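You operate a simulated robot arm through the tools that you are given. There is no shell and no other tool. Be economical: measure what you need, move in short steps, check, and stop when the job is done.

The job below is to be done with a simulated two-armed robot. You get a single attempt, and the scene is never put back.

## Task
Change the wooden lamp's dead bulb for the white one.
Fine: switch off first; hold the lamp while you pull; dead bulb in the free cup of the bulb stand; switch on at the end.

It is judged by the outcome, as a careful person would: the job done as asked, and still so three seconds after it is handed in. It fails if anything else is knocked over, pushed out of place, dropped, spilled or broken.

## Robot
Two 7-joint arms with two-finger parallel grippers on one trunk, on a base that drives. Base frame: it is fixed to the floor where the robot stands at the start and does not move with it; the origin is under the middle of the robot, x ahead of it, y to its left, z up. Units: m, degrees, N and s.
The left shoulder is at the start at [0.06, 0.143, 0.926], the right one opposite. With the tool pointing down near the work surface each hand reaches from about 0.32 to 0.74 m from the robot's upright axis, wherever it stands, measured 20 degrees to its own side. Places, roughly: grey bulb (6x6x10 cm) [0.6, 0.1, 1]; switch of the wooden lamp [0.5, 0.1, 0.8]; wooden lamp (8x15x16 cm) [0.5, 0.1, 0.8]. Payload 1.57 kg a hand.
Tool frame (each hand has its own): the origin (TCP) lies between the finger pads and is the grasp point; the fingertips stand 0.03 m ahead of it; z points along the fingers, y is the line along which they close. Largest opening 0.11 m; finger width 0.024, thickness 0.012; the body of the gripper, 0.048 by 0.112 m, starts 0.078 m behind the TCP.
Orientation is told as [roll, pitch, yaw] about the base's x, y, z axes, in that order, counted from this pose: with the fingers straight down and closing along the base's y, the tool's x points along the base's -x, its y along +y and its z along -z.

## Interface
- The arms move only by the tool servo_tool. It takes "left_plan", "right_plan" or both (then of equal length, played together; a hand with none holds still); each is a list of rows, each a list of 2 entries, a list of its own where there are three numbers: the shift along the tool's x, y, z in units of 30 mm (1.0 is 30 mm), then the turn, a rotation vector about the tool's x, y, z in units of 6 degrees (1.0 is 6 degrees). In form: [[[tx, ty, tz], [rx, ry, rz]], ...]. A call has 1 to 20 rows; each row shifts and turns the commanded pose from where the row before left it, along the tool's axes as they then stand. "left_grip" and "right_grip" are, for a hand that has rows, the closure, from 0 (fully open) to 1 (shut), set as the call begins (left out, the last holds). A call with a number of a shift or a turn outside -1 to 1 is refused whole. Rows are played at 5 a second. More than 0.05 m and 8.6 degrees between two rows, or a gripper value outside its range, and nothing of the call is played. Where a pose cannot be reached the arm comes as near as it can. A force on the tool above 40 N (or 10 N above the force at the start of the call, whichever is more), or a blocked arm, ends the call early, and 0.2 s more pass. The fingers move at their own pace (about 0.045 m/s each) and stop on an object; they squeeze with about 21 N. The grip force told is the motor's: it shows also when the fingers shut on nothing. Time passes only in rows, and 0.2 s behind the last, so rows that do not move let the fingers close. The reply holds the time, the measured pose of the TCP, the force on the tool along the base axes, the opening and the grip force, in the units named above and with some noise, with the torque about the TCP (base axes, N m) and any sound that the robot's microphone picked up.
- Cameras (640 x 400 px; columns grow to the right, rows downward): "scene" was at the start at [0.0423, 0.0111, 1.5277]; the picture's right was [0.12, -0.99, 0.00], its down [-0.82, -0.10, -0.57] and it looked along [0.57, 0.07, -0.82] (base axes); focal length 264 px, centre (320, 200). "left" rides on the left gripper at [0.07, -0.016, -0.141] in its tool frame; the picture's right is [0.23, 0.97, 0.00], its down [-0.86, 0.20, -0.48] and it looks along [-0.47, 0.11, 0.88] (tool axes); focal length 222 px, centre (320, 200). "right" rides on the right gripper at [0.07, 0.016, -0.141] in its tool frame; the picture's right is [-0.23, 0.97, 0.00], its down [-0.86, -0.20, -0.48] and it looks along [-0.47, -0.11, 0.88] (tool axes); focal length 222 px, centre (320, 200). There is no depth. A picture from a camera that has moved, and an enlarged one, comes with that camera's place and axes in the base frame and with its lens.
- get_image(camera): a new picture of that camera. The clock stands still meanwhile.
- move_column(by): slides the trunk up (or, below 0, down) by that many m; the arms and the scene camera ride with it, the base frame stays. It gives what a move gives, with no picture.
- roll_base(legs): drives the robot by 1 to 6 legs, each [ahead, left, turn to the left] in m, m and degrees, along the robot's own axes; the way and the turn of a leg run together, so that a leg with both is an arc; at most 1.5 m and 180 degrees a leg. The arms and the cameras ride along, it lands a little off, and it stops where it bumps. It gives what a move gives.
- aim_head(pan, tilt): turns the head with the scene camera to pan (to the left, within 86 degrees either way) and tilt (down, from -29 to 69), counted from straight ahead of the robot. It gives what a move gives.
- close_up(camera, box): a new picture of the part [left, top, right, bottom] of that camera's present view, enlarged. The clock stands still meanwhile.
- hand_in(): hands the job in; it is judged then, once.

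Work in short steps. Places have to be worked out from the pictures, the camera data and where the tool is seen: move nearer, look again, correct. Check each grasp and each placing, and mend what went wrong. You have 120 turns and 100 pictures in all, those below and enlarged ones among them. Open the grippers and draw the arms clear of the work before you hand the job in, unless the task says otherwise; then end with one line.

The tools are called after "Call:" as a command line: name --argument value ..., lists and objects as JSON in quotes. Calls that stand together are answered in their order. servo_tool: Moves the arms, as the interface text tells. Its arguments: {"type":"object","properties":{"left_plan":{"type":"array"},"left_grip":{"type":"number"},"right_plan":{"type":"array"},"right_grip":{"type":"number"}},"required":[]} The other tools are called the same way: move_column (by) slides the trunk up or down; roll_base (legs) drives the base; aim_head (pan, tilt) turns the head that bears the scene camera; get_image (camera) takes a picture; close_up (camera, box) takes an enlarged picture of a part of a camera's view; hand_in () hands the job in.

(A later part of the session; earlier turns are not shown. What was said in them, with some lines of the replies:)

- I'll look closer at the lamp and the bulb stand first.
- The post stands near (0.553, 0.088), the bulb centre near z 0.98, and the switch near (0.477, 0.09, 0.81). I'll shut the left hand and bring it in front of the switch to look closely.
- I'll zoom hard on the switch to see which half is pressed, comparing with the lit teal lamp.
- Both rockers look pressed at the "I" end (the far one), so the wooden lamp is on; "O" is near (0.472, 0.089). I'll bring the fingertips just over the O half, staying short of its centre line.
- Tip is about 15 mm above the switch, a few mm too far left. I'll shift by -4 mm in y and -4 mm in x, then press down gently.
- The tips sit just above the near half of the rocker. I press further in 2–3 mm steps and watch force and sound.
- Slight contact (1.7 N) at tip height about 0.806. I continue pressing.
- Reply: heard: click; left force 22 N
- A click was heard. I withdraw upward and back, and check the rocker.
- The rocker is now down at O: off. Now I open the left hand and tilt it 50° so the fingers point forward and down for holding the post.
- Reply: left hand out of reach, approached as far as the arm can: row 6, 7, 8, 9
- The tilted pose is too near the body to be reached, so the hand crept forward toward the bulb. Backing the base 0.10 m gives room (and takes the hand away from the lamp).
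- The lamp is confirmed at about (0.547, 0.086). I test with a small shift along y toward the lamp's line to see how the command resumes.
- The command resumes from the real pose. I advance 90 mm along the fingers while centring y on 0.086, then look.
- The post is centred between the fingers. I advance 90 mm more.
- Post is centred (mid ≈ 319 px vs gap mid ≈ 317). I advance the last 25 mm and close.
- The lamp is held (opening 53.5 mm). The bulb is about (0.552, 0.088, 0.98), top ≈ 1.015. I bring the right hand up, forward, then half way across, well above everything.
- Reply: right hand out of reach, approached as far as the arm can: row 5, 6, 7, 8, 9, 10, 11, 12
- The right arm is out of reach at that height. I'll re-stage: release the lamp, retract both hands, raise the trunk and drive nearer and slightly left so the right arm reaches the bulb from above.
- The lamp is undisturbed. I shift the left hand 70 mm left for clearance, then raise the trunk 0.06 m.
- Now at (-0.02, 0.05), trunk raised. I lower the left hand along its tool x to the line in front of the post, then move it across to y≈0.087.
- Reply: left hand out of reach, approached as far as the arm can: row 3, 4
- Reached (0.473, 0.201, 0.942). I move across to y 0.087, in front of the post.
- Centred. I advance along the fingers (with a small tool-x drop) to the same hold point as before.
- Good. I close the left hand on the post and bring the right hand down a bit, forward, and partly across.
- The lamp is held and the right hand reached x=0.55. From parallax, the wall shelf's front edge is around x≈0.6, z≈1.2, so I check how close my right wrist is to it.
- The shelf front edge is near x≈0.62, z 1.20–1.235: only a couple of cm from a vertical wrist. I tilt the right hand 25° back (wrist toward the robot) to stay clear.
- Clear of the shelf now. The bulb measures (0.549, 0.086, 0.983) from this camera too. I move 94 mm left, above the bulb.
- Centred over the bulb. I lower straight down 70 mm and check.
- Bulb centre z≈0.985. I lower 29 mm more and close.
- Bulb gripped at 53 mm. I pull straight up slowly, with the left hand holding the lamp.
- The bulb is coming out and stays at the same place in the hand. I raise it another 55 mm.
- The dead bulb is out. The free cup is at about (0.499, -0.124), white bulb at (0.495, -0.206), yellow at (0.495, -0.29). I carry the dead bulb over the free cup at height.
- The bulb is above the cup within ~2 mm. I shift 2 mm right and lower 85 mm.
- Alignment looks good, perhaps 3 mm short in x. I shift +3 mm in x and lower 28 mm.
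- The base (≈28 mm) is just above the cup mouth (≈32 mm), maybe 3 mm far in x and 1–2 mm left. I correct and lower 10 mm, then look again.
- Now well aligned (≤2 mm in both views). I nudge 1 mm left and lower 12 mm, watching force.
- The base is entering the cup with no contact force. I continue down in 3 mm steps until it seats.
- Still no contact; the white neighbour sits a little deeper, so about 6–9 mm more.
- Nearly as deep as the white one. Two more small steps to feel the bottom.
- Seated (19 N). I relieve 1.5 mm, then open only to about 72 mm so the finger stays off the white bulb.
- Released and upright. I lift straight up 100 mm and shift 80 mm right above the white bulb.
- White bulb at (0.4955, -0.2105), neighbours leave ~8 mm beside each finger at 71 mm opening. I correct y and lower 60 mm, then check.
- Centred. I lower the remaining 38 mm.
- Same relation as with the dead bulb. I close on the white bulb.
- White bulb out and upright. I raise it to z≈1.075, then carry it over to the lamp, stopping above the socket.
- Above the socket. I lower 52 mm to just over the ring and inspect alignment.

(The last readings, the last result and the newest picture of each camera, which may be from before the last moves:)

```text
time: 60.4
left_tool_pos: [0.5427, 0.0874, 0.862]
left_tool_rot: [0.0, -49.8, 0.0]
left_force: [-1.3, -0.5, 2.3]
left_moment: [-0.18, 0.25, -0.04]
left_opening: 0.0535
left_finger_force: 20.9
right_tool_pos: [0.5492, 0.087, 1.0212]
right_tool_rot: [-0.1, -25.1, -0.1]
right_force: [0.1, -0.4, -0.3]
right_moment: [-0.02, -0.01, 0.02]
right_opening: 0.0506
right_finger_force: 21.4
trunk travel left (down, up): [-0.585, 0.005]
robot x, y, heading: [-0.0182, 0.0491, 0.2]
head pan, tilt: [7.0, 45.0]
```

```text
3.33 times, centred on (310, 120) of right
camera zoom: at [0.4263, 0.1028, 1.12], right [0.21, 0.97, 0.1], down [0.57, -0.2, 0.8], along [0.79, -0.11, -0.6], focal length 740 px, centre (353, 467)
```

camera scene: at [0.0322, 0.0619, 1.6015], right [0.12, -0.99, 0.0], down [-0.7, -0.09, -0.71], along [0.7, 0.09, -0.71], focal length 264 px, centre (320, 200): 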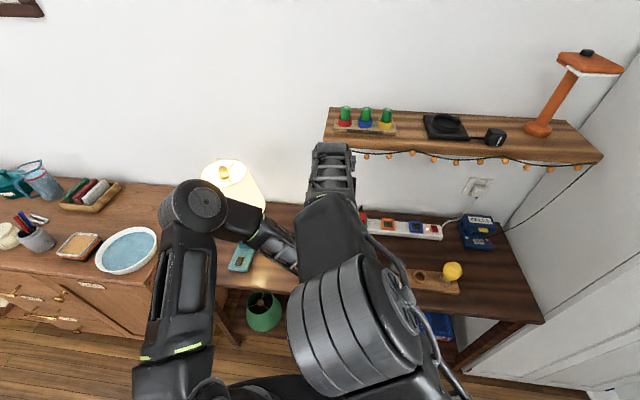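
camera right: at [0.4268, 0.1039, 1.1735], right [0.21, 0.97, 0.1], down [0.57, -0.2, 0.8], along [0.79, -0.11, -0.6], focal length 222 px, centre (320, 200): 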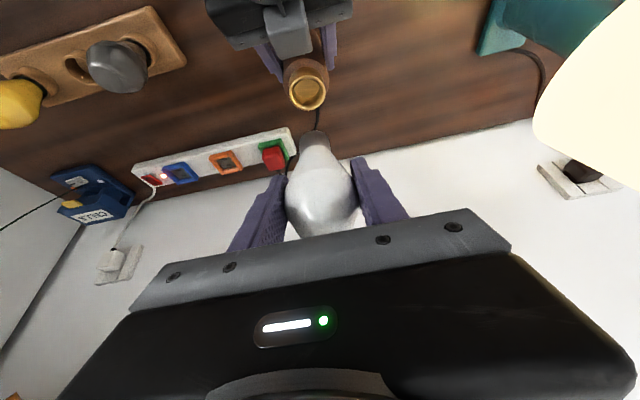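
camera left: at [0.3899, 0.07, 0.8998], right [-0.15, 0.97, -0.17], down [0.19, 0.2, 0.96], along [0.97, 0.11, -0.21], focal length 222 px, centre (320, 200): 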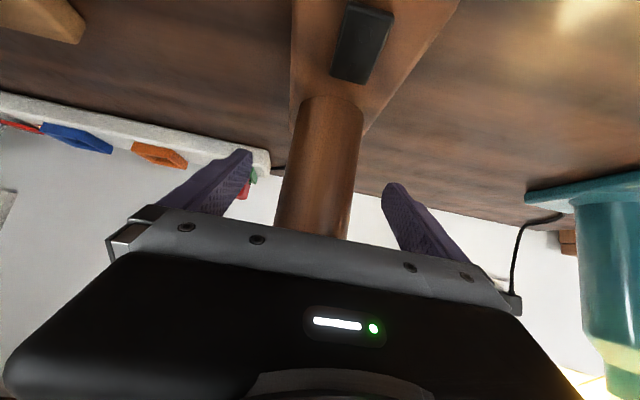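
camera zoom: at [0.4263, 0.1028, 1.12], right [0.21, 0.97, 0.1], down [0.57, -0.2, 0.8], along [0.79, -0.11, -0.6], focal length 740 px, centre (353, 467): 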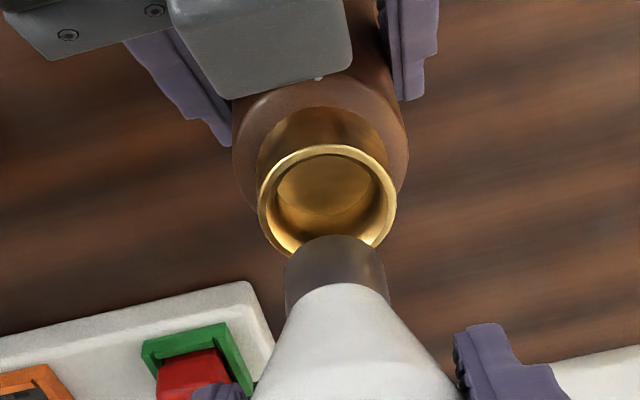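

Lateral alignment is good. I lower 12 mm (with +1 mm x) and look again.

Call:
servo_tool --right_plan '[[[0.07, 0, 0.2], [0, 0, 0]], [[0.08, 0, 0.18], [0, 0, 0]], [[0, 0, 0], [0, 0, 0]]]'

Call:
close_up --camera "right" --box '[220, 60, 400, 180]'

```text
time: 61.2
left_tool_pos: [0.5421, 0.087, 0.8618]
left_tool_rot: [0.0, -49.8, 0.0]
left_force: [-1.1, 0.2, -0.6]
left_moment: [0.22, 0.01, 0.1]
left_opening: 0.0532
left_finger_force: 21.5
right_tool_pos: [0.5504, 0.0861, 1.0092]
right_tool_rot: [0.0, -25.0, 0.0]
right_force: [-0.5, -0.1, -0.1]
right_moment: [0.01, -0.03, -0.01]
right_opening: 0.0507
right_finger_force: 21.1
trunk travel left (down, up): [-0.585, 0.005]
robot x, y, heading: [-0.0174, 0.0468, -0.1]
head pan, tilt: [7.0, 45.0]
```

```text
3.33 times, centred on (310, 120) of right
camera zoom: at [0.4274, 0.1034, 1.1082], right [0.21, 0.97, 0.1], down [0.57, -0.2, 0.8], along [0.79, -0.11, -0.6], focal length 740 px, centre (353, 467)
```

zoom: 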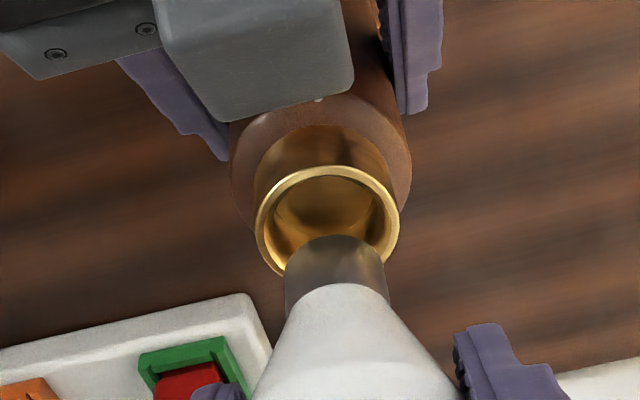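

Bulb lengths differ slightly, but the grip offset matches the dead bulb's. I lower 10 mm more and look.

Call:
servo_tool --right_plan '[[[0.07, 0, 0.15], [0, 0, 0]], [[0.07, 0, 0.15], [0, 0, 0]], [[0, 0, 0], [0, 0, 0]]]'

Call:
close_up --camera "right" --box '[220, 60, 400, 180]'

Call:
close_up --camera "left" --box '[240, 140, 400, 260]'

```text
time: 62.0
left_tool_pos: [0.5427, 0.0869, 0.8623]
left_tool_rot: [-0.1, -49.8, 0.0]
left_force: [-0.3, 0.1, 0.8]
left_moment: [-0.26, 0.07, -0.06]
left_opening: 0.0535
left_finger_force: 20.9
right_tool_pos: [0.5516, 0.0867, 0.9987]
right_tool_rot: [0.0, -25.0, 0.0]
right_force: [0.3, -0.4, -0.7]
right_moment: [0.04, 0.0, 0.03]
right_opening: 0.0509
right_finger_force: 20.6
trunk travel left (down, up): [-0.585, 0.005]
robot x, y, heading: [-0.0185, 0.0476, 0.1]
head pan, tilt: [7.0, 45.0]
```

```text
3.33 times, centred on (310, 120) of right
camera zoom: at [0.4285, 0.1023, 1.098], right [0.21, 0.97, 0.1], down [0.57, -0.2, 0.8], along [0.79, -0.11, -0.6], focal length 740 px, centre (353, 467)
```

zoom: 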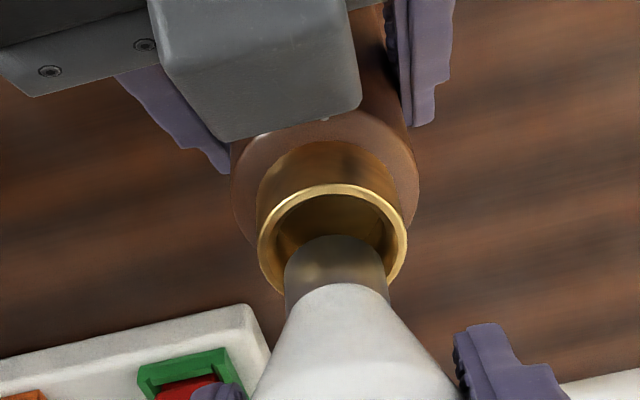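

```text
3.33 times, centred on (320, 200) of left
camera zoom: at [0.3899, 0.07, 0.9], right [-0.15, 0.97, -0.17], down [0.19, 0.2, 0.96], along [0.97, 0.11, -0.21], focal length 740 px, centre (320, 200)
```

zoom: 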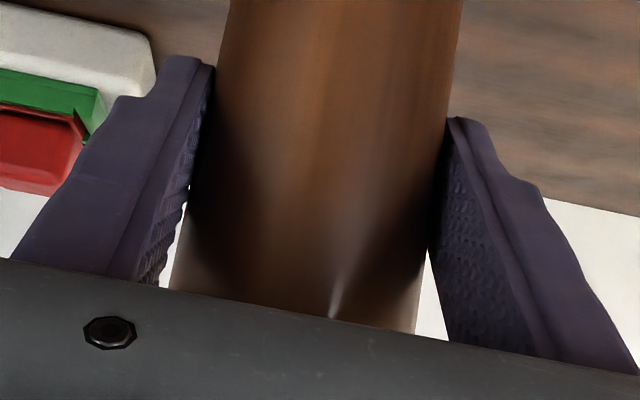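

Cross-checking rays, the ring is at (0.550, 0.087, z≈0.931) and the bulb's base end is ~13 mm above it, aligned within ~1 mm. I lower 10 mm more with −1 mm x.

Call:
servo_tool --right_plan '[[[0.1, 0, 0.14], [0, 0, 0]], [[0.07, 0, 0.15], [0, 0, 0]], [[0, 0, 0], [0, 0, 0]]]'

Call:
close_up --camera "right" --box '[220, 60, 400, 180]'

```text
time: 62.8
left_tool_pos: [0.5423, 0.0866, 0.8618]
left_tool_rot: [0.0, -49.9, 0.0]
left_force: [0.2, -0.3, 0.4]
left_moment: [-0.14, 0.01, -0.07]
left_opening: 0.0534
left_finger_force: 21.6
right_tool_pos: [0.5496, 0.0852, 0.9885]
right_tool_rot: [-0.1, -24.9, 0.0]
right_force: [-1.7, 1.1, -1.4]
right_moment: [0.09, 0.16, -0.02]
right_opening: 0.0509
right_finger_force: 21.3
trunk travel left (down, up): [-0.585, 0.005]
robot x, y, heading: [-0.0199, 0.047, -0.3]
head pan, tilt: [7.0, 45.0]
```

```text
3.33 times, centred on (310, 120) of right
camera zoom: at [0.4269, 0.1026, 1.0878], right [0.21, 0.97, 0.1], down [0.57, -0.2, 0.79], along [0.79, -0.11, -0.6], focal length 740 px, centre (353, 467)
```

zoom: 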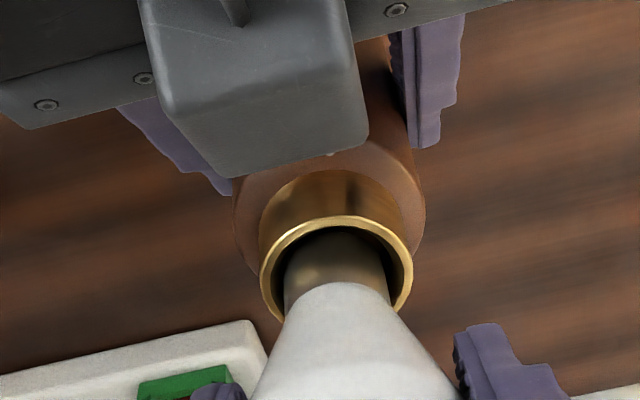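

The base is at the ring mouth and centred. I lower 5 mm carefully, watching forces.

Call:
servo_tool --right_plan '[[[0.035, 0, 0.075], [0, 0, 0]], [[0.035, 0, 0.075], [0, 0, 0]], [[0, 0, 0], [0, 0, 0]]]'

Call:
close_up --camera "right" --box '[220, 60, 400, 180]'

```text
time: 63.6
left_tool_pos: [0.5428, 0.0877, 0.8623]
left_tool_rot: [0.0, -49.9, 0.1]
left_force: [4.2, -2.5, 0.6]
left_moment: [-0.18, 0.1, -0.07]
left_opening: 0.053
left_finger_force: 20.7
right_tool_pos: [0.5508, 0.0867, 0.9844]
right_tool_rot: [0.0, -25.0, 0.0]
right_force: [-3.9, 2.1, 1.7]
right_moment: [0.04, 0.21, -0.02]
right_opening: 0.0511
right_finger_force: 21.0
trunk travel left (down, up): [-0.585, 0.005]
robot x, y, heading: [-0.0188, 0.0495, 0.1]
head pan, tilt: [7.0, 45.0]
```

```text
3.33 times, centred on (310, 120) of right
camera zoom: at [0.4272, 0.1029, 1.0835], right [0.21, 0.97, 0.1], down [0.57, -0.2, 0.79], along [0.79, -0.11, -0.6], focal length 740 px, centre (353, 467)
```

zoom: 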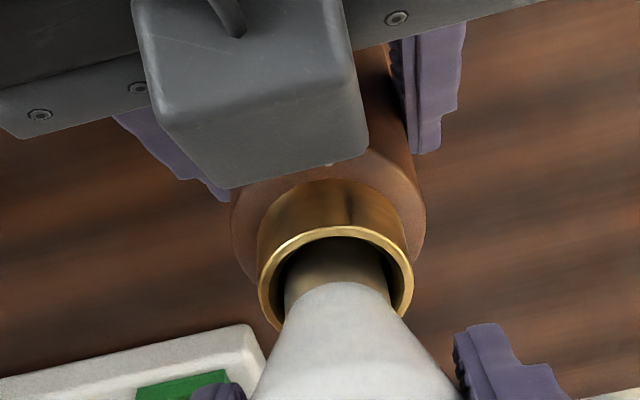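

Side force says the bulb touches the far-right inside; I shift −1.5 mm x, +1 mm y, then lower 5 mm.

Call:
servo_tool --right_plan '[[[0.045, 0.035, -0.02], [0, 0, 0]], [[0.035, 0, 0.075], [0, 0, 0]], [[0.035, 0, 0.075], [0, 0, 0]], [[0, 0, 0], [0, 0, 0]]]'

Call:
close_up --camera "right" --box '[220, 60, 400, 180]'

```text
time: 64.6
left_tool_pos: [0.5418, 0.0861, 0.8619]
left_tool_rot: [0.0, -50.0, 0.0]
left_force: [0.3, -0.8, 2.2]
left_moment: [-0.34, 0.04, -0.04]
left_opening: 0.0534
left_finger_force: 21.2
right_tool_pos: [0.5493, 0.0869, 0.9796]
right_tool_rot: [-0.1, -25.0, 0.0]
right_force: [0.7, -1.0, 0.6]
right_moment: [-0.02, 0.01, -0.02]
right_opening: 0.0507
right_finger_force: 21.3
trunk travel left (down, up): [-0.585, 0.005]
robot x, y, heading: [-0.0169, 0.0522, -0.1]
head pan, tilt: [7.0, 45.0]
```

```text
3.33 times, centred on (310, 120) of right
camera zoom: at [0.426, 0.1038, 1.0784], right [0.21, 0.97, 0.1], down [0.57, -0.2, 0.8], along [0.79, -0.11, -0.6], focal length 740 px, centre (353, 467)
```

zoom: 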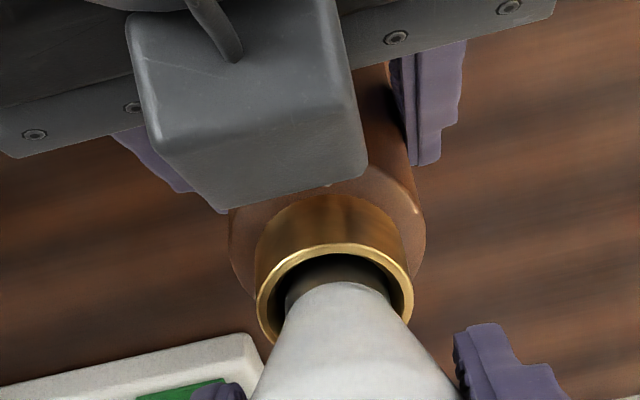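

Free again. I continue down in 2.5 mm steps until it seats.

Call:
servo_tool --right_plan '[[[0.035, 0, 0.075], [0, 0, 0]], [[0.035, 0, 0.075], [0, 0, 0]], [[0, 0, 0], [0, 0, 0]]]'

Call:
close_up --camera "right" --box '[220, 60, 400, 180]'

```text
time: 65.4
left_tool_pos: [0.5426, 0.0876, 0.8615]
left_tool_rot: [0.1, -49.9, 0.0]
left_force: [10.7, -1.9, -1.5]
left_moment: [-0.71, -0.53, 0.11]
left_opening: 0.0534
left_finger_force: 21.0
right_tool_pos: [0.5492, 0.0885, 0.9754]
right_tool_rot: [0.1, -25.2, 0.0]
right_force: [-4.6, -1.9, 17.3]
right_moment: [-0.01, -0.14, -0.07]
right_opening: 0.0515
right_finger_force: 20.6
trunk travel left (down, up): [-0.585, 0.005]
robot x, y, heading: [-0.0206, 0.0512, -0.0]
head pan, tilt: [7.0, 45.0]
```

```text
3.33 times, centred on (310, 120) of right
camera zoom: at [0.4261, 0.1034, 1.0747], right [0.21, 0.97, 0.1], down [0.57, -0.2, 0.8], along [0.8, -0.11, -0.6], focal length 740 px, centre (353, 467)
```

zoom: 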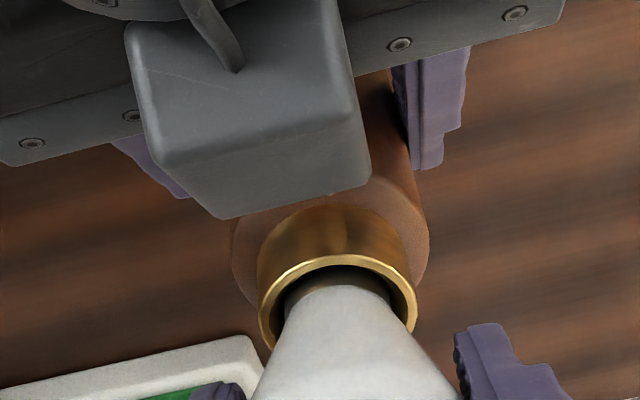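

17 N of resistance at the depth I expect for the seat. I press slightly more to see whether it yields or is firmly bottomed.

Call:
servo_tool --right_plan '[[[0.02, 0, 0.05], [0, 0, 0]], [[0.01, 0, 0.03], [0, 0, 0]], [[0, 0, 0], [0, 0, 0]]]'

Call:
close_up --camera "right" --box '[220, 60, 400, 180]'

```text
time: 66.2
left_tool_pos: [0.5416, 0.0872, 0.8617]
left_tool_rot: [0.0, -49.9, 0.0]
left_force: [7.7, -0.3, -0.2]
left_moment: [-0.72, -0.38, 0.07]
left_opening: 0.0535
left_finger_force: 21.2
right_tool_pos: [0.5491, 0.0879, 0.9735]
right_tool_rot: [-0.1, -25.0, -0.1]
right_force: [-4.1, -2.6, 17.8]
right_moment: [-0.04, -0.27, -0.09]
right_opening: 0.0511
right_finger_force: 21.3
trunk travel left (down, up): [-0.585, 0.005]
robot x, y, heading: [-0.0198, 0.0479, -0.1]
head pan, tilt: [7.0, 45.0]
```

```text
3.33 times, centred on (310, 120) of right
camera zoom: at [0.4257, 0.1035, 1.0716], right [0.21, 0.97, 0.1], down [0.57, -0.2, 0.8], along [0.79, -0.11, -0.6], focal length 740 px, centre (353, 467)
```

zoom: 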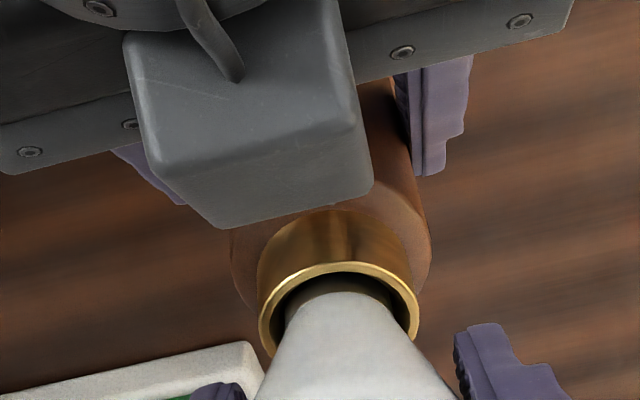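

It stayed at ~18 N while the bulb slid 1–2 mm in the fingers: it has bottomed, with the metal base nearly all inside the ring. I release and lift clear to inspect.

Call:
servo_tool --right_plan '[[[-0.01, 0, -0.03], [0, 0, 0]], [[0, 0, 0], [0, 0, 0]], [[0, 0, 0], [0, 0, 0]], [[0, 0, 0], [0, 0, 0]]]' --right_grip 0.1

Call:
servo_tool --right_plan '[[[-0.35, 0, -0.755], [0, 0, 0]], [[-0.35, 0, -0.755], [0, 0, 0]], [[-0.35, 0, -0.755], [0, 0, 0]], [[-0.35, 0, -0.755], [0, 0, 0]], [[0, 0, 0], [0, 0, 0]]]'

Call:
get_image --camera "right"

```text
time: 67.2
left_tool_pos: [0.5422, 0.0869, 0.8613]
left_tool_rot: [0.0, -49.9, 0.0]
left_force: [-2.6, 1.0, 3.5]
left_moment: [-0.19, 0.08, -0.07]
left_opening: 0.0529
left_finger_force: 21.4
right_tool_pos: [0.5493, 0.0879, 0.974]
right_tool_rot: [0.1, -25.0, 0.0]
right_force: [1.0, 0.2, -0.4]
right_moment: [0.01, 0.01, -0.04]
right_opening: 0.099
right_finger_force: 0.1
trunk travel left (down, up): [-0.585, 0.005]
robot x, y, heading: [-0.0195, 0.0505, 0.2]
head pan, tilt: [7.0, 45.0]
```

```text
time: 68.4
left_tool_pos: [0.5414, 0.0867, 0.861]
left_tool_rot: [0.1, -49.8, 0.0]
left_force: [-2.9, -0.2, 1.0]
left_moment: [-0.19, 0.14, -0.07]
left_opening: 0.0529
left_finger_force: 20.6
right_tool_pos: [0.5485, 0.0878, 1.0737]
right_tool_rot: [0.1, -25.0, 0.0]
right_force: [-0.8, -0.6, 0.1]
right_moment: [0.01, -0.03, 0.01]
right_opening: 0.099
right_finger_force: 0.0
trunk travel left (down, up): [-0.585, 0.005]
robot x, y, heading: [-0.0206, 0.0469, 0.1]
head pan, tilt: [7.0, 45.0]
```

```text
27 pictures are left
camera right: at [0.4246, 0.1039, 1.1734], right [0.21, 0.97, 0.1], down [0.57, -0.2, 0.8], along [0.79, -0.11, -0.6], focal length 222 px, centre (320, 200)
```

right: 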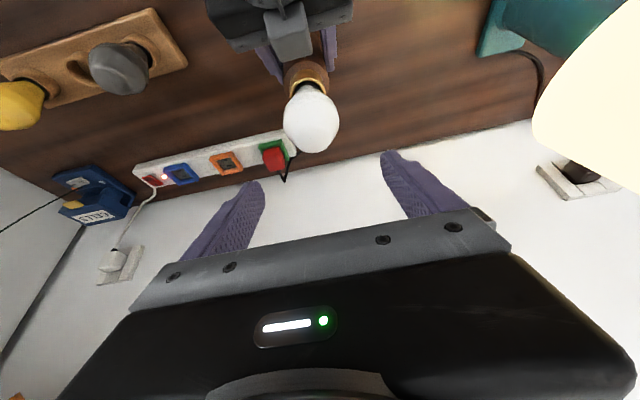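

The bulb sits like the dead one did. I draw the right hand away to the right and view the lamp from the head camera.

Call:
servo_tool --right_plan '[[[0, -0.9, 0], [0, 0, 0]], [[0, -0.9, 0], [0, 0, 0]], [[0, -0.9, 0], [0, 0, 0]], [[0, -0.9, 0], [0, 0, 0]], [[0, -0.9, 0], [0, 0, 0]], [[0.5, -0.9, 0], [0, 0, 0]], [[0.8, -0.9, 0], [0, 0, 0]], [[0.8, -0.9, -0.4], [0, 0, 0]], [[0.8, -0.9, -0.4], [0, 0, 0]], [[0.8, -0.9, -0.4], [0, 0, 0]], [[0.8, -0.9, -0.4], [0, 0, 0]], [[0, 0, 0], [0, 0, 0]]]'

Call:
get_image --camera "scene"

Call:
close_up --camera "scene" --box '[290, 210, 370, 260]'

```text
time: 71.0
left_tool_pos: [0.5418, 0.0869, 0.8626]
left_tool_rot: [0.2, -50.0, 0.0]
left_force: [-1.2, 0.4, 2.7]
left_moment: [-0.15, 0.2, -0.21]
left_opening: 0.0533
left_finger_force: 21.0
right_tool_pos: [0.4052, -0.2082, 1.0582]
right_tool_rot: [0.0, -25.0, 0.1]
right_force: [-0.2, 0.1, -0.4]
right_moment: [0.02, 0.01, -0.02]
right_opening: 0.099
right_finger_force: 0.0
trunk travel left (down, up): [-0.585, 0.005]
robot x, y, heading: [-0.0161, 0.049, 0.2]
head pan, tilt: [7.0, 45.0]
```

```text
26 pictures are left
camera scene: at [0.032, 0.0622, 1.6015], right [0.12, -0.99, 0.0], down [-0.7, -0.09, -0.71], along [0.7, 0.09, -0.71], focal length 264 px, centre (320, 200)
```

scene: 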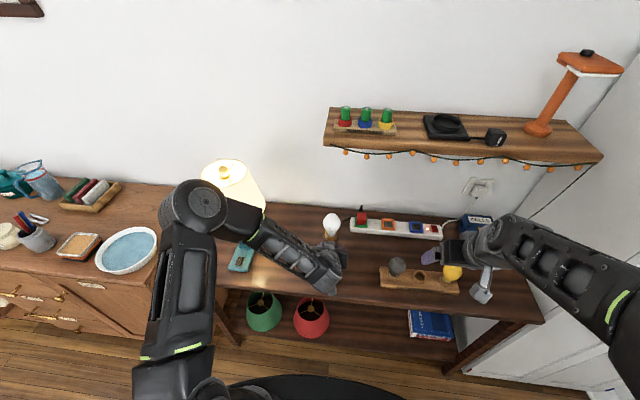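

```text
8.00 times, centred on (330, 235) of scene
camera zoom: at [0.032, 0.0622, 1.6015], right [0.12, -0.99, 0.0], down [-0.7, -0.09, -0.71], along [0.7, 0.09, -0.71], focal length 2109 px, centre (240, -80)
```

zoom: 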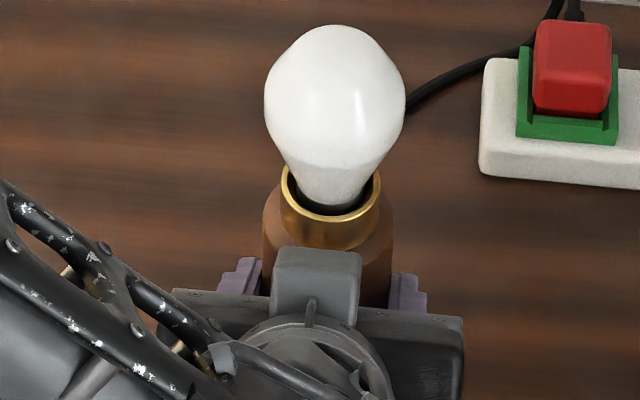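

The white bulb is properly seated in the ring. Now the left hand opens and backs off along its approach path.

Call:
servo_tool --left_plan '[[[0, 0, 0], [0, 0, 0]], [[0, 0, 0], [0, 0, 0]], [[0, 0, 0], [0, 0, 0]], [[0, 0, 0], [0, 0, 0]], [[0, 0, -0.6], [0, 0, 0]], [[0, 0, -0.7], [0, 0, 0]], [[-0.17, 0, -0.7], [0, 0, 0]], [[-0.17, 0, -0.7], [0, 0, 0]], [[-0.17, 0, -0.7], [0, 0, 0]], [[0, 0, 0], [0, 0, 0]]]' --left_grip 0

Call:
get_image --camera "left"

```text
time: 73.2
left_tool_pos: [0.4738, 0.0879, 0.9391]
left_tool_rot: [0.1, -49.8, 0.1]
left_force: [-0.6, 0.7, -0.1]
left_moment: [0.02, 0.0, 0.02]
left_opening: 0.1099
left_finger_force: 0.1
right_tool_pos: [0.4068, -0.2089, 1.0572]
right_tool_rot: [0.0, -25.0, -0.1]
right_force: [-0.5, -0.5, 0.2]
right_moment: [-0.02, 0.04, -0.04]
right_opening: 0.0988
right_finger_force: 0.0
trunk travel left (down, up): [-0.585, 0.005]
robot x, y, heading: [-0.0183, 0.0474, -0.0]
head pan, tilt: [7.0, 45.0]
```

```text
24 pictures are left
camera left: at [0.322, 0.0708, 0.9767], right [-0.15, 0.97, -0.17], down [0.19, 0.2, 0.96], along [0.97, 0.11, -0.21], focal length 222 px, centre (320, 200)
```

left: 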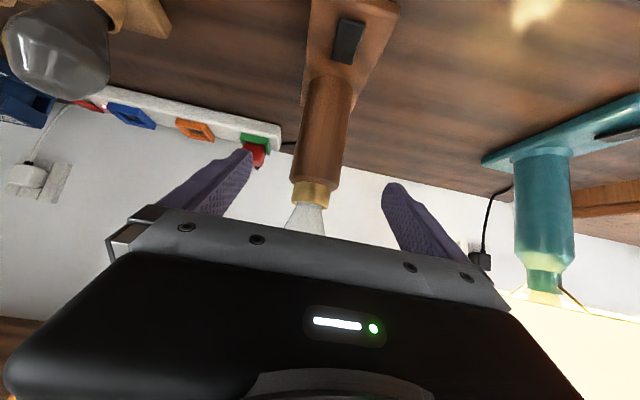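

The lamp did not move. I close the left hand and change its tilt from 50° to 30° for pressing the I end.

Call:
servo_tool --left_plan '[[[0, 0, 0], [0, 0.83, 0]], [[0, 0, 0], [0, 0.83, 0]], [[0, 0, 0], [0, 0.83, 0]], [[0, 0, 0], [0, 0.83, 0]], [[0, 0, 0], [0, 0, 0]], [[0, 0, 0], [0, 0, 0]]]' --left_grip 1

Call:
get_image --camera "left"

Call:
close_up --camera "scene" --box '[280, 200, 376, 260]'

```text
time: 74.6
left_tool_pos: [0.4735, 0.0875, 0.9385]
left_tool_rot: [0.0, -29.9, -0.1]
left_force: [-0.3, 0.2, -0.4]
left_moment: [-0.01, 0.01, -0.02]
left_opening: 0.0
left_finger_force: 7.3
right_tool_pos: [0.4062, -0.2086, 1.0573]
right_tool_rot: [0.1, -25.0, 0.1]
right_force: [-0.3, 1.1, 0.6]
right_moment: [0.01, 0.02, 0.02]
right_opening: 0.099
right_finger_force: 0.0
trunk travel left (down, up): [-0.585, 0.005]
robot x, y, heading: [-0.0219, 0.0483, 0.0]
head pan, tilt: [7.0, 45.0]
```

```text
23 pictures are left
camera left: at [0.3441, 0.0698, 1.0268], right [-0.2, 0.97, -0.11], down [0.5, 0.2, 0.84], along [0.84, 0.11, -0.53], focal length 222 px, centre (320, 200)
```

left: 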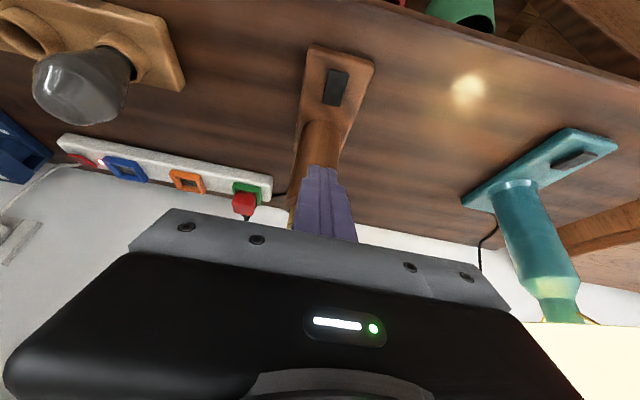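

```text
6.67 times, centred on (328, 230) of scene
camera zoom: at [0.0323, 0.0619, 1.6014], right [0.12, -0.99, 0.0], down [-0.7, -0.09, -0.71], along [0.7, 0.09, -0.71], focal length 1757 px, centre (267, 0)
```

zoom: 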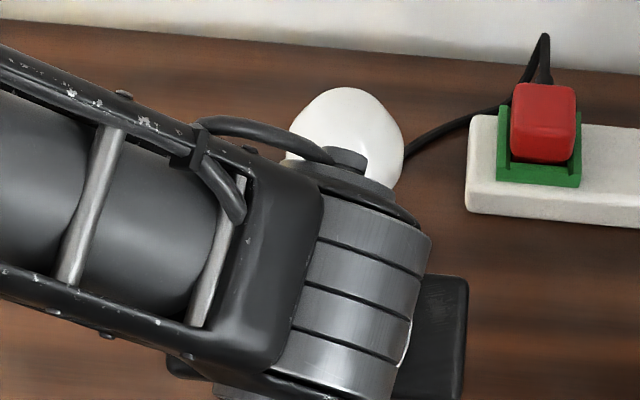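

The switch spans x≈0.457–0.494 (I end far). Aiming the lowest fingertip edge at x≈0.487, I move the TCP to (0.482, 0.0875, 0.860).

Call:
servo_tool --left_plan '[[[0.35, 0, 0.8], [0, 0, 0]], [[0.35, 0, 0.8], [0, 0, 0]], [[0.36, 0, 0.8], [0, 0, 0]], [[0, 0, 0], [0, 0, 0]]]'

Call:
close_up --camera "left" --box '[250, 60, 410, 180]'

```text
time: 75.6
left_tool_pos: [0.4845, 0.0863, 0.8602]
left_tool_rot: [0.0, -30.0, -0.1]
left_force: [0.1, -0.2, 0.2]
left_moment: [0.02, 0.0, 0.01]
left_opening: 0.0
left_finger_force: 20.9
right_tool_pos: [0.4064, -0.2073, 1.0585]
right_tool_rot: [0.0, -24.9, 0.0]
right_force: [-0.2, 0.3, 0.4]
right_moment: [-0.02, -0.01, 0.0]
right_opening: 0.0991
right_finger_force: 0.0
trunk travel left (down, up): [-0.585, 0.005]
robot x, y, heading: [-0.0178, 0.0528, 0.1]
head pan, tilt: [7.0, 45.0]
```

```text
3.33 times, centred on (330, 120) of left
camera zoom: at [0.3526, 0.069, 0.9482], right [-0.2, 0.97, -0.11], down [0.5, 0.2, 0.84], along [0.84, 0.11, -0.53], focal length 740 px, centre (287, 467)
```

zoom: 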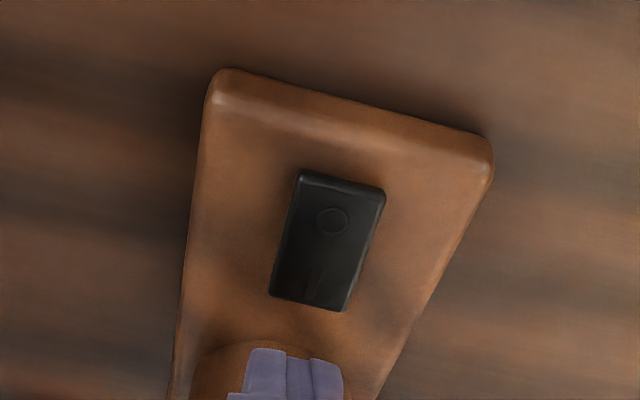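

The fingertip edge would land at the very end of the rocker; I shift 6 mm toward the robot, 1.5 mm left, and go down 12 mm.

Call:
servo_tool --left_plan '[[[0.173, 0.05, -0.1], [0, 0, 0]], [[0.1, 0, 0.173], [0, 0, 0]], [[0.1, 0, 0.173], [0, 0, 0]], [[0, 0, 0], [0, 0, 0]]]'

Call:
close_up --camera "left" --box '[250, 60, 410, 180]'

```text
time: 76.6
left_tool_pos: [0.4778, 0.0893, 0.8485]
left_tool_rot: [0.0, -29.8, 0.1]
left_force: [0.5, -0.4, -0.7]
left_moment: [-0.01, -0.02, 0.0]
left_opening: 0.0
left_finger_force: 21.0
right_tool_pos: [0.4051, -0.2074, 1.058]
right_tool_rot: [0.1, -24.9, 0.1]
right_force: [-0.8, -0.5, -0.2]
right_moment: [0.05, 0.0, -0.01]
right_opening: 0.0991
right_finger_force: 0.0
trunk travel left (down, up): [-0.585, 0.005]
robot x, y, heading: [-0.0231, 0.0509, -0.1]
head pan, tilt: [7.0, 45.0]
```

```text
3.33 times, centred on (330, 120) of left
camera zoom: at [0.3474, 0.0713, 0.9364], right [-0.2, 0.97, -0.11], down [0.5, 0.2, 0.84], along [0.84, 0.11, -0.53], focal length 740 px, centre (287, 467)
```

zoom: 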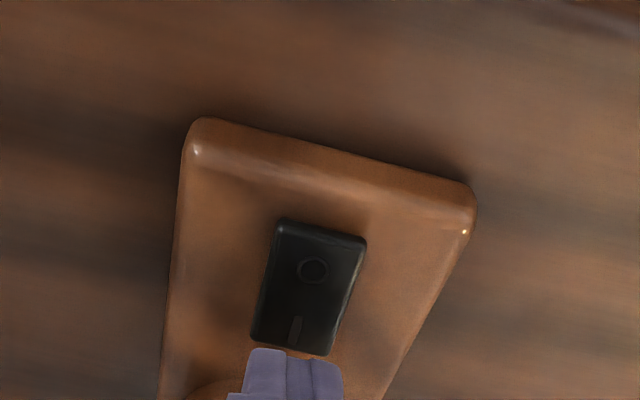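

Tip edge is now over the I mark, aligned in y. I shift 2 mm back and press down in small steps.

Call:
servo_tool --left_plan '[[[0.1, 0, 0.04], [0, 0, 0]], [[0.045, 0, 0.08], [0, 0, 0]], [[0.045, 0, 0.08], [0, 0, 0]], [[0, 0, 0], [0, 0, 0]]]'

```text
time: 77.6
left_tool_pos: [0.4762, 0.0881, 0.8405]
left_tool_rot: [0.0, -29.9, 0.0]
left_force: [0.0, -0.4, -0.6]
left_moment: [-0.04, 0.02, 0.0]
left_opening: 0.0002
left_finger_force: 20.9
right_tool_pos: [0.4067, -0.2069, 1.058]
right_tool_rot: [-0.1, -24.9, 0.0]
right_force: [-0.1, 0.6, 0.2]
right_moment: [-0.02, 0.01, -0.04]
right_opening: 0.0991
right_finger_force: 0.0
trunk travel left (down, up): [-0.585, 0.005]
robot x, y, heading: [-0.0186, 0.0527, -0.2]
head pan, tilt: [7.0, 45.0]
```

No contact yet (edge at ≈0.808). I keep pressing.

Call:
servo_tool --left_plan '[[[0.04, 0, 0.07], [0, 0, 0]], [[0.04, 0, 0.07], [0, 0, 0]], [[0, 0, 0], [0, 0, 0]]]'

Call:
close_up --camera "left" --box '[250, 60, 410, 180]'

```text
time: 78.4
left_tool_pos: [0.4759, 0.0876, 0.8354]
left_tool_rot: [-0.1, -30.1, -0.1]
left_force: [-0.7, 1.1, 9.9]
left_moment: [0.02, 0.01, -0.07]
left_opening: 0.0
left_finger_force: 21.0
right_tool_pos: [0.4048, -0.2096, 1.0581]
right_tool_rot: [0.0, -25.0, 0.0]
right_force: [0.4, 0.1, 0.0]
right_moment: [0.0, 0.02, 0.01]
right_opening: 0.0987
right_finger_force: 0.1
trunk travel left (down, up): [-0.585, 0.005]
robot x, y, heading: [-0.0216, 0.0526, -0.1]
head pan, tilt: [7.0, 45.0]
```

```text
3.33 times, centred on (330, 120) of left
camera zoom: at [0.345, 0.0713, 0.9249], right [-0.2, 0.97, -0.11], down [0.5, 0.2, 0.84], along [0.84, 0.11, -0.53], focal length 740 px, centre (287, 467)
```

zoom: 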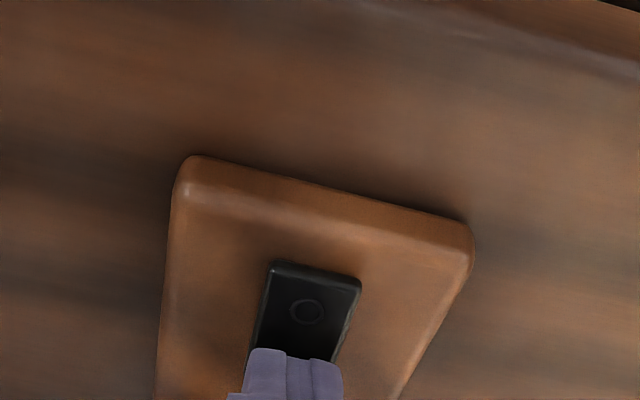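

Contact on the I half with 10 N. I press a bit more to make it click.

Call:
servo_tool --left_plan '[[[0.03, 0, 0.05], [0, 0, 0]], [[0.03, 0, 0.05], [0, 0, 0]], [[0, 0, 0], [0, 0, 0]]]'

Call:
get_image --camera "scene"

```text
time: 79.1
left_tool_pos: [0.4794, 0.0875, 0.8358]
left_tool_rot: [0.0, -30.8, 0.0]
left_force: [-2.7, 1.3, 16.2]
left_moment: [0.04, 0.0, -0.05]
left_opening: 0.0
left_finger_force: 21.5
right_tool_pos: [0.4052, -0.209, 1.0581]
right_tool_rot: [0.0, -25.1, -0.1]
right_force: [-0.2, -0.6, 0.8]
right_moment: [-0.03, 0.01, -0.02]
right_opening: 0.0992
right_finger_force: 0.2
trunk travel left (down, up): [-0.585, 0.005]
robot x, y, heading: [-0.0197, 0.0488, 0.2]
head pan, tilt: [7.0, 45.0]
heard: click
stopped in row 3 (left hand): the force on the tool passed its limit (the readings are from after the stop); the commanded pose is now the measured one
```

```text
18 pictures are left
camera scene: at [0.0308, 0.062, 1.6013], right [0.12, -0.99, 0.0], down [-0.7, -0.09, -0.71], along [0.7, 0.09, -0.71], focal length 264 px, centre (320, 200)
```

scene: 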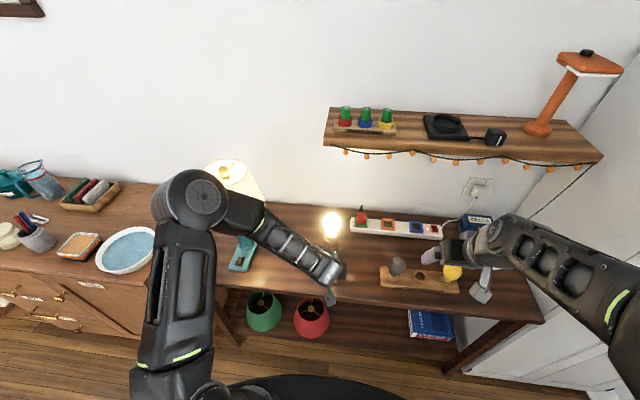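

Click heard and the white bulb is lit. I withdraw the left hand upward and then to the left, clear of the lamps.

Call:
servo_tool --left_plan '[[[-0.4, 0, -0.7], [0, 0, 0]], [[-0.4, 0, -0.7], [0, 0, 0]], [[-0.4, 0, -0.7], [0, 0, 0]], [[0, 0.3, -0.9], [0, 0, 0]], [[0, 0.6, -0.9], [0, 0, 0]], [[0, 0.7, -0.5], [0, 0, 0]], [[0, 0.7, -0.5], [0, 0, 0]], [[0, 0, 0], [0, 0, 0]]]'

Call:
get_image --camera "scene"

```text
time: 80.9
left_tool_pos: [0.4363, 0.1564, 0.98]
left_tool_rot: [0.1, -30.4, 0.1]
left_force: [0.1, -0.5, 0.8]
left_moment: [0.01, -0.05, -0.02]
left_opening: 0.0002
left_finger_force: 21.6
right_tool_pos: [0.4059, -0.2095, 1.0576]
right_tool_rot: [0.0, -25.1, 0.0]
right_force: [-0.3, 0.0, -0.1]
right_moment: [0.03, 0.02, 0.01]
right_opening: 0.0992
right_finger_force: 0.0
trunk travel left (down, up): [-0.585, 0.005]
robot x, y, heading: [-0.0212, 0.0512, -0.1]
head pan, tilt: [7.0, 45.0]
```

```text
17 pictures are left
camera scene: at [0.0329, 0.0618, 1.6014], right [0.12, -0.99, 0.0], down [-0.7, -0.09, -0.71], along [0.7, 0.09, -0.71], focal length 264 px, centre (320, 200)
```

scene: 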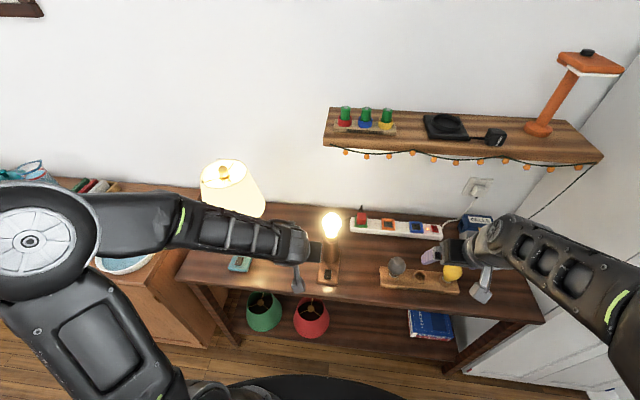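

Lit and stable. I back the base 0.1 m so both hands are clear, then open the left hand and check the details.

Call:
roll_base --legs '[[-0.1, 0, 0]]'

Call:
servo_tool --left_plan '[[[0, 0, 0], [0, 0, 0]], [[0, 0, 0], [0, 0, 0]], [[0, 0, 0], [0, 0, 0]], [[0, 0, 0], [0, 0, 0]]]' --left_grip 0

Call:
get_image --camera "scene"

Call:
close_up --camera "scene" --box '[300, 170, 480, 280]'

```text
time: 82.1
left_tool_pos: [0.3317, 0.157, 0.9792]
left_tool_rot: [0.1, -30.5, 0.1]
left_force: [-0.6, 0.0, 0.2]
left_moment: [-0.02, -0.02, 0.04]
left_opening: 0.0
left_finger_force: 20.9
right_tool_pos: [0.3036, -0.208, 1.0583]
right_tool_rot: [0.0, -25.1, 0.1]
right_force: [-1.0, -0.5, 0.2]
right_moment: [-0.03, -0.03, -0.03]
right_opening: 0.099
right_finger_force: 0.0
trunk travel left (down, up): [-0.585, 0.005]
robot x, y, heading: [-0.1195, 0.0484, 0.2]
head pan, tilt: [7.0, 45.0]
```

```text
time: 83.1
left_tool_pos: [0.3348, 0.1572, 0.9796]
left_tool_rot: [0.1, -30.4, 0.1]
left_force: [0.4, -0.8, 0.1]
left_moment: [0.0, 0.01, -0.02]
left_opening: 0.0859
left_finger_force: 0.0
right_tool_pos: [0.3054, -0.2077, 1.0582]
right_tool_rot: [0.0, -24.9, 0.2]
right_force: [0.0, -1.0, 0.2]
right_moment: [0.0, -0.04, -0.03]
right_opening: 0.0989
right_finger_force: 0.0
trunk travel left (down, up): [-0.585, 0.005]
robot x, y, heading: [-0.1217, 0.0464, 0.1]
head pan, tilt: [7.0, 45.0]
```

```text
16 pictures are left
camera scene: at [-0.0696, 0.062, 1.6014], right [0.12, -0.99, 0.0], down [-0.7, -0.09, -0.71], along [0.7, 0.09, -0.71], focal length 264 px, centre (320, 200)
```

scene: 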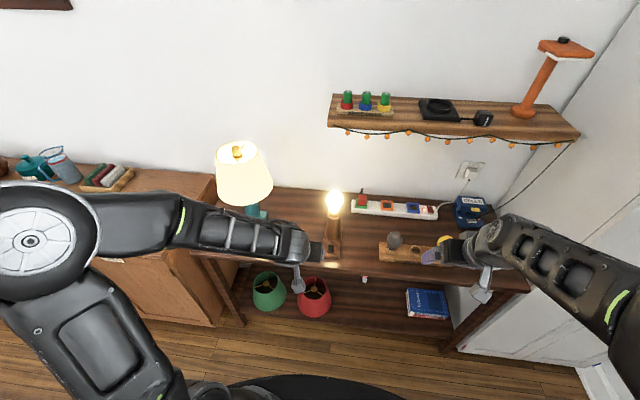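

```text
3.56 times, centred on (390, 225) of scene
camera zoom: at [-0.0696, 0.062, 1.6014], right [0.12, -0.99, 0.0], down [-0.7, -0.09, -0.71], along [0.7, 0.09, -0.71], focal length 937 px, centre (71, 111)
```

zoom: 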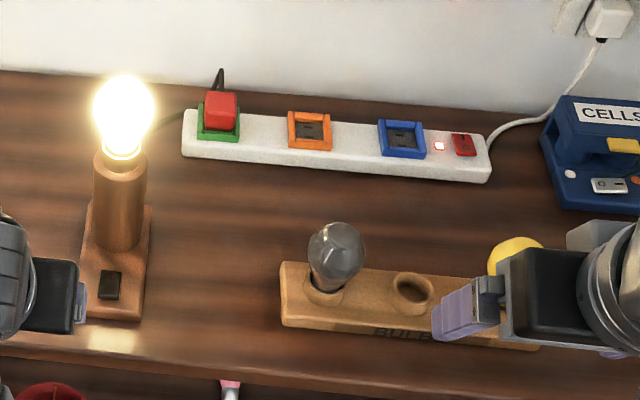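

The white bulb is lit in the wooden lamp, the dead one stands in the formerly free cup, nothing else looks moved, and both hands are open and clear. I hand in.

Call:
hand_in

```text
The job is handed in.
```

The wooden lamp now has the white bulb, switched on and lit. I switched it off first and held it by the post while pulling. The dead bulb is in the cup that was free on the stand, and nothing else looks moved in the last picture.
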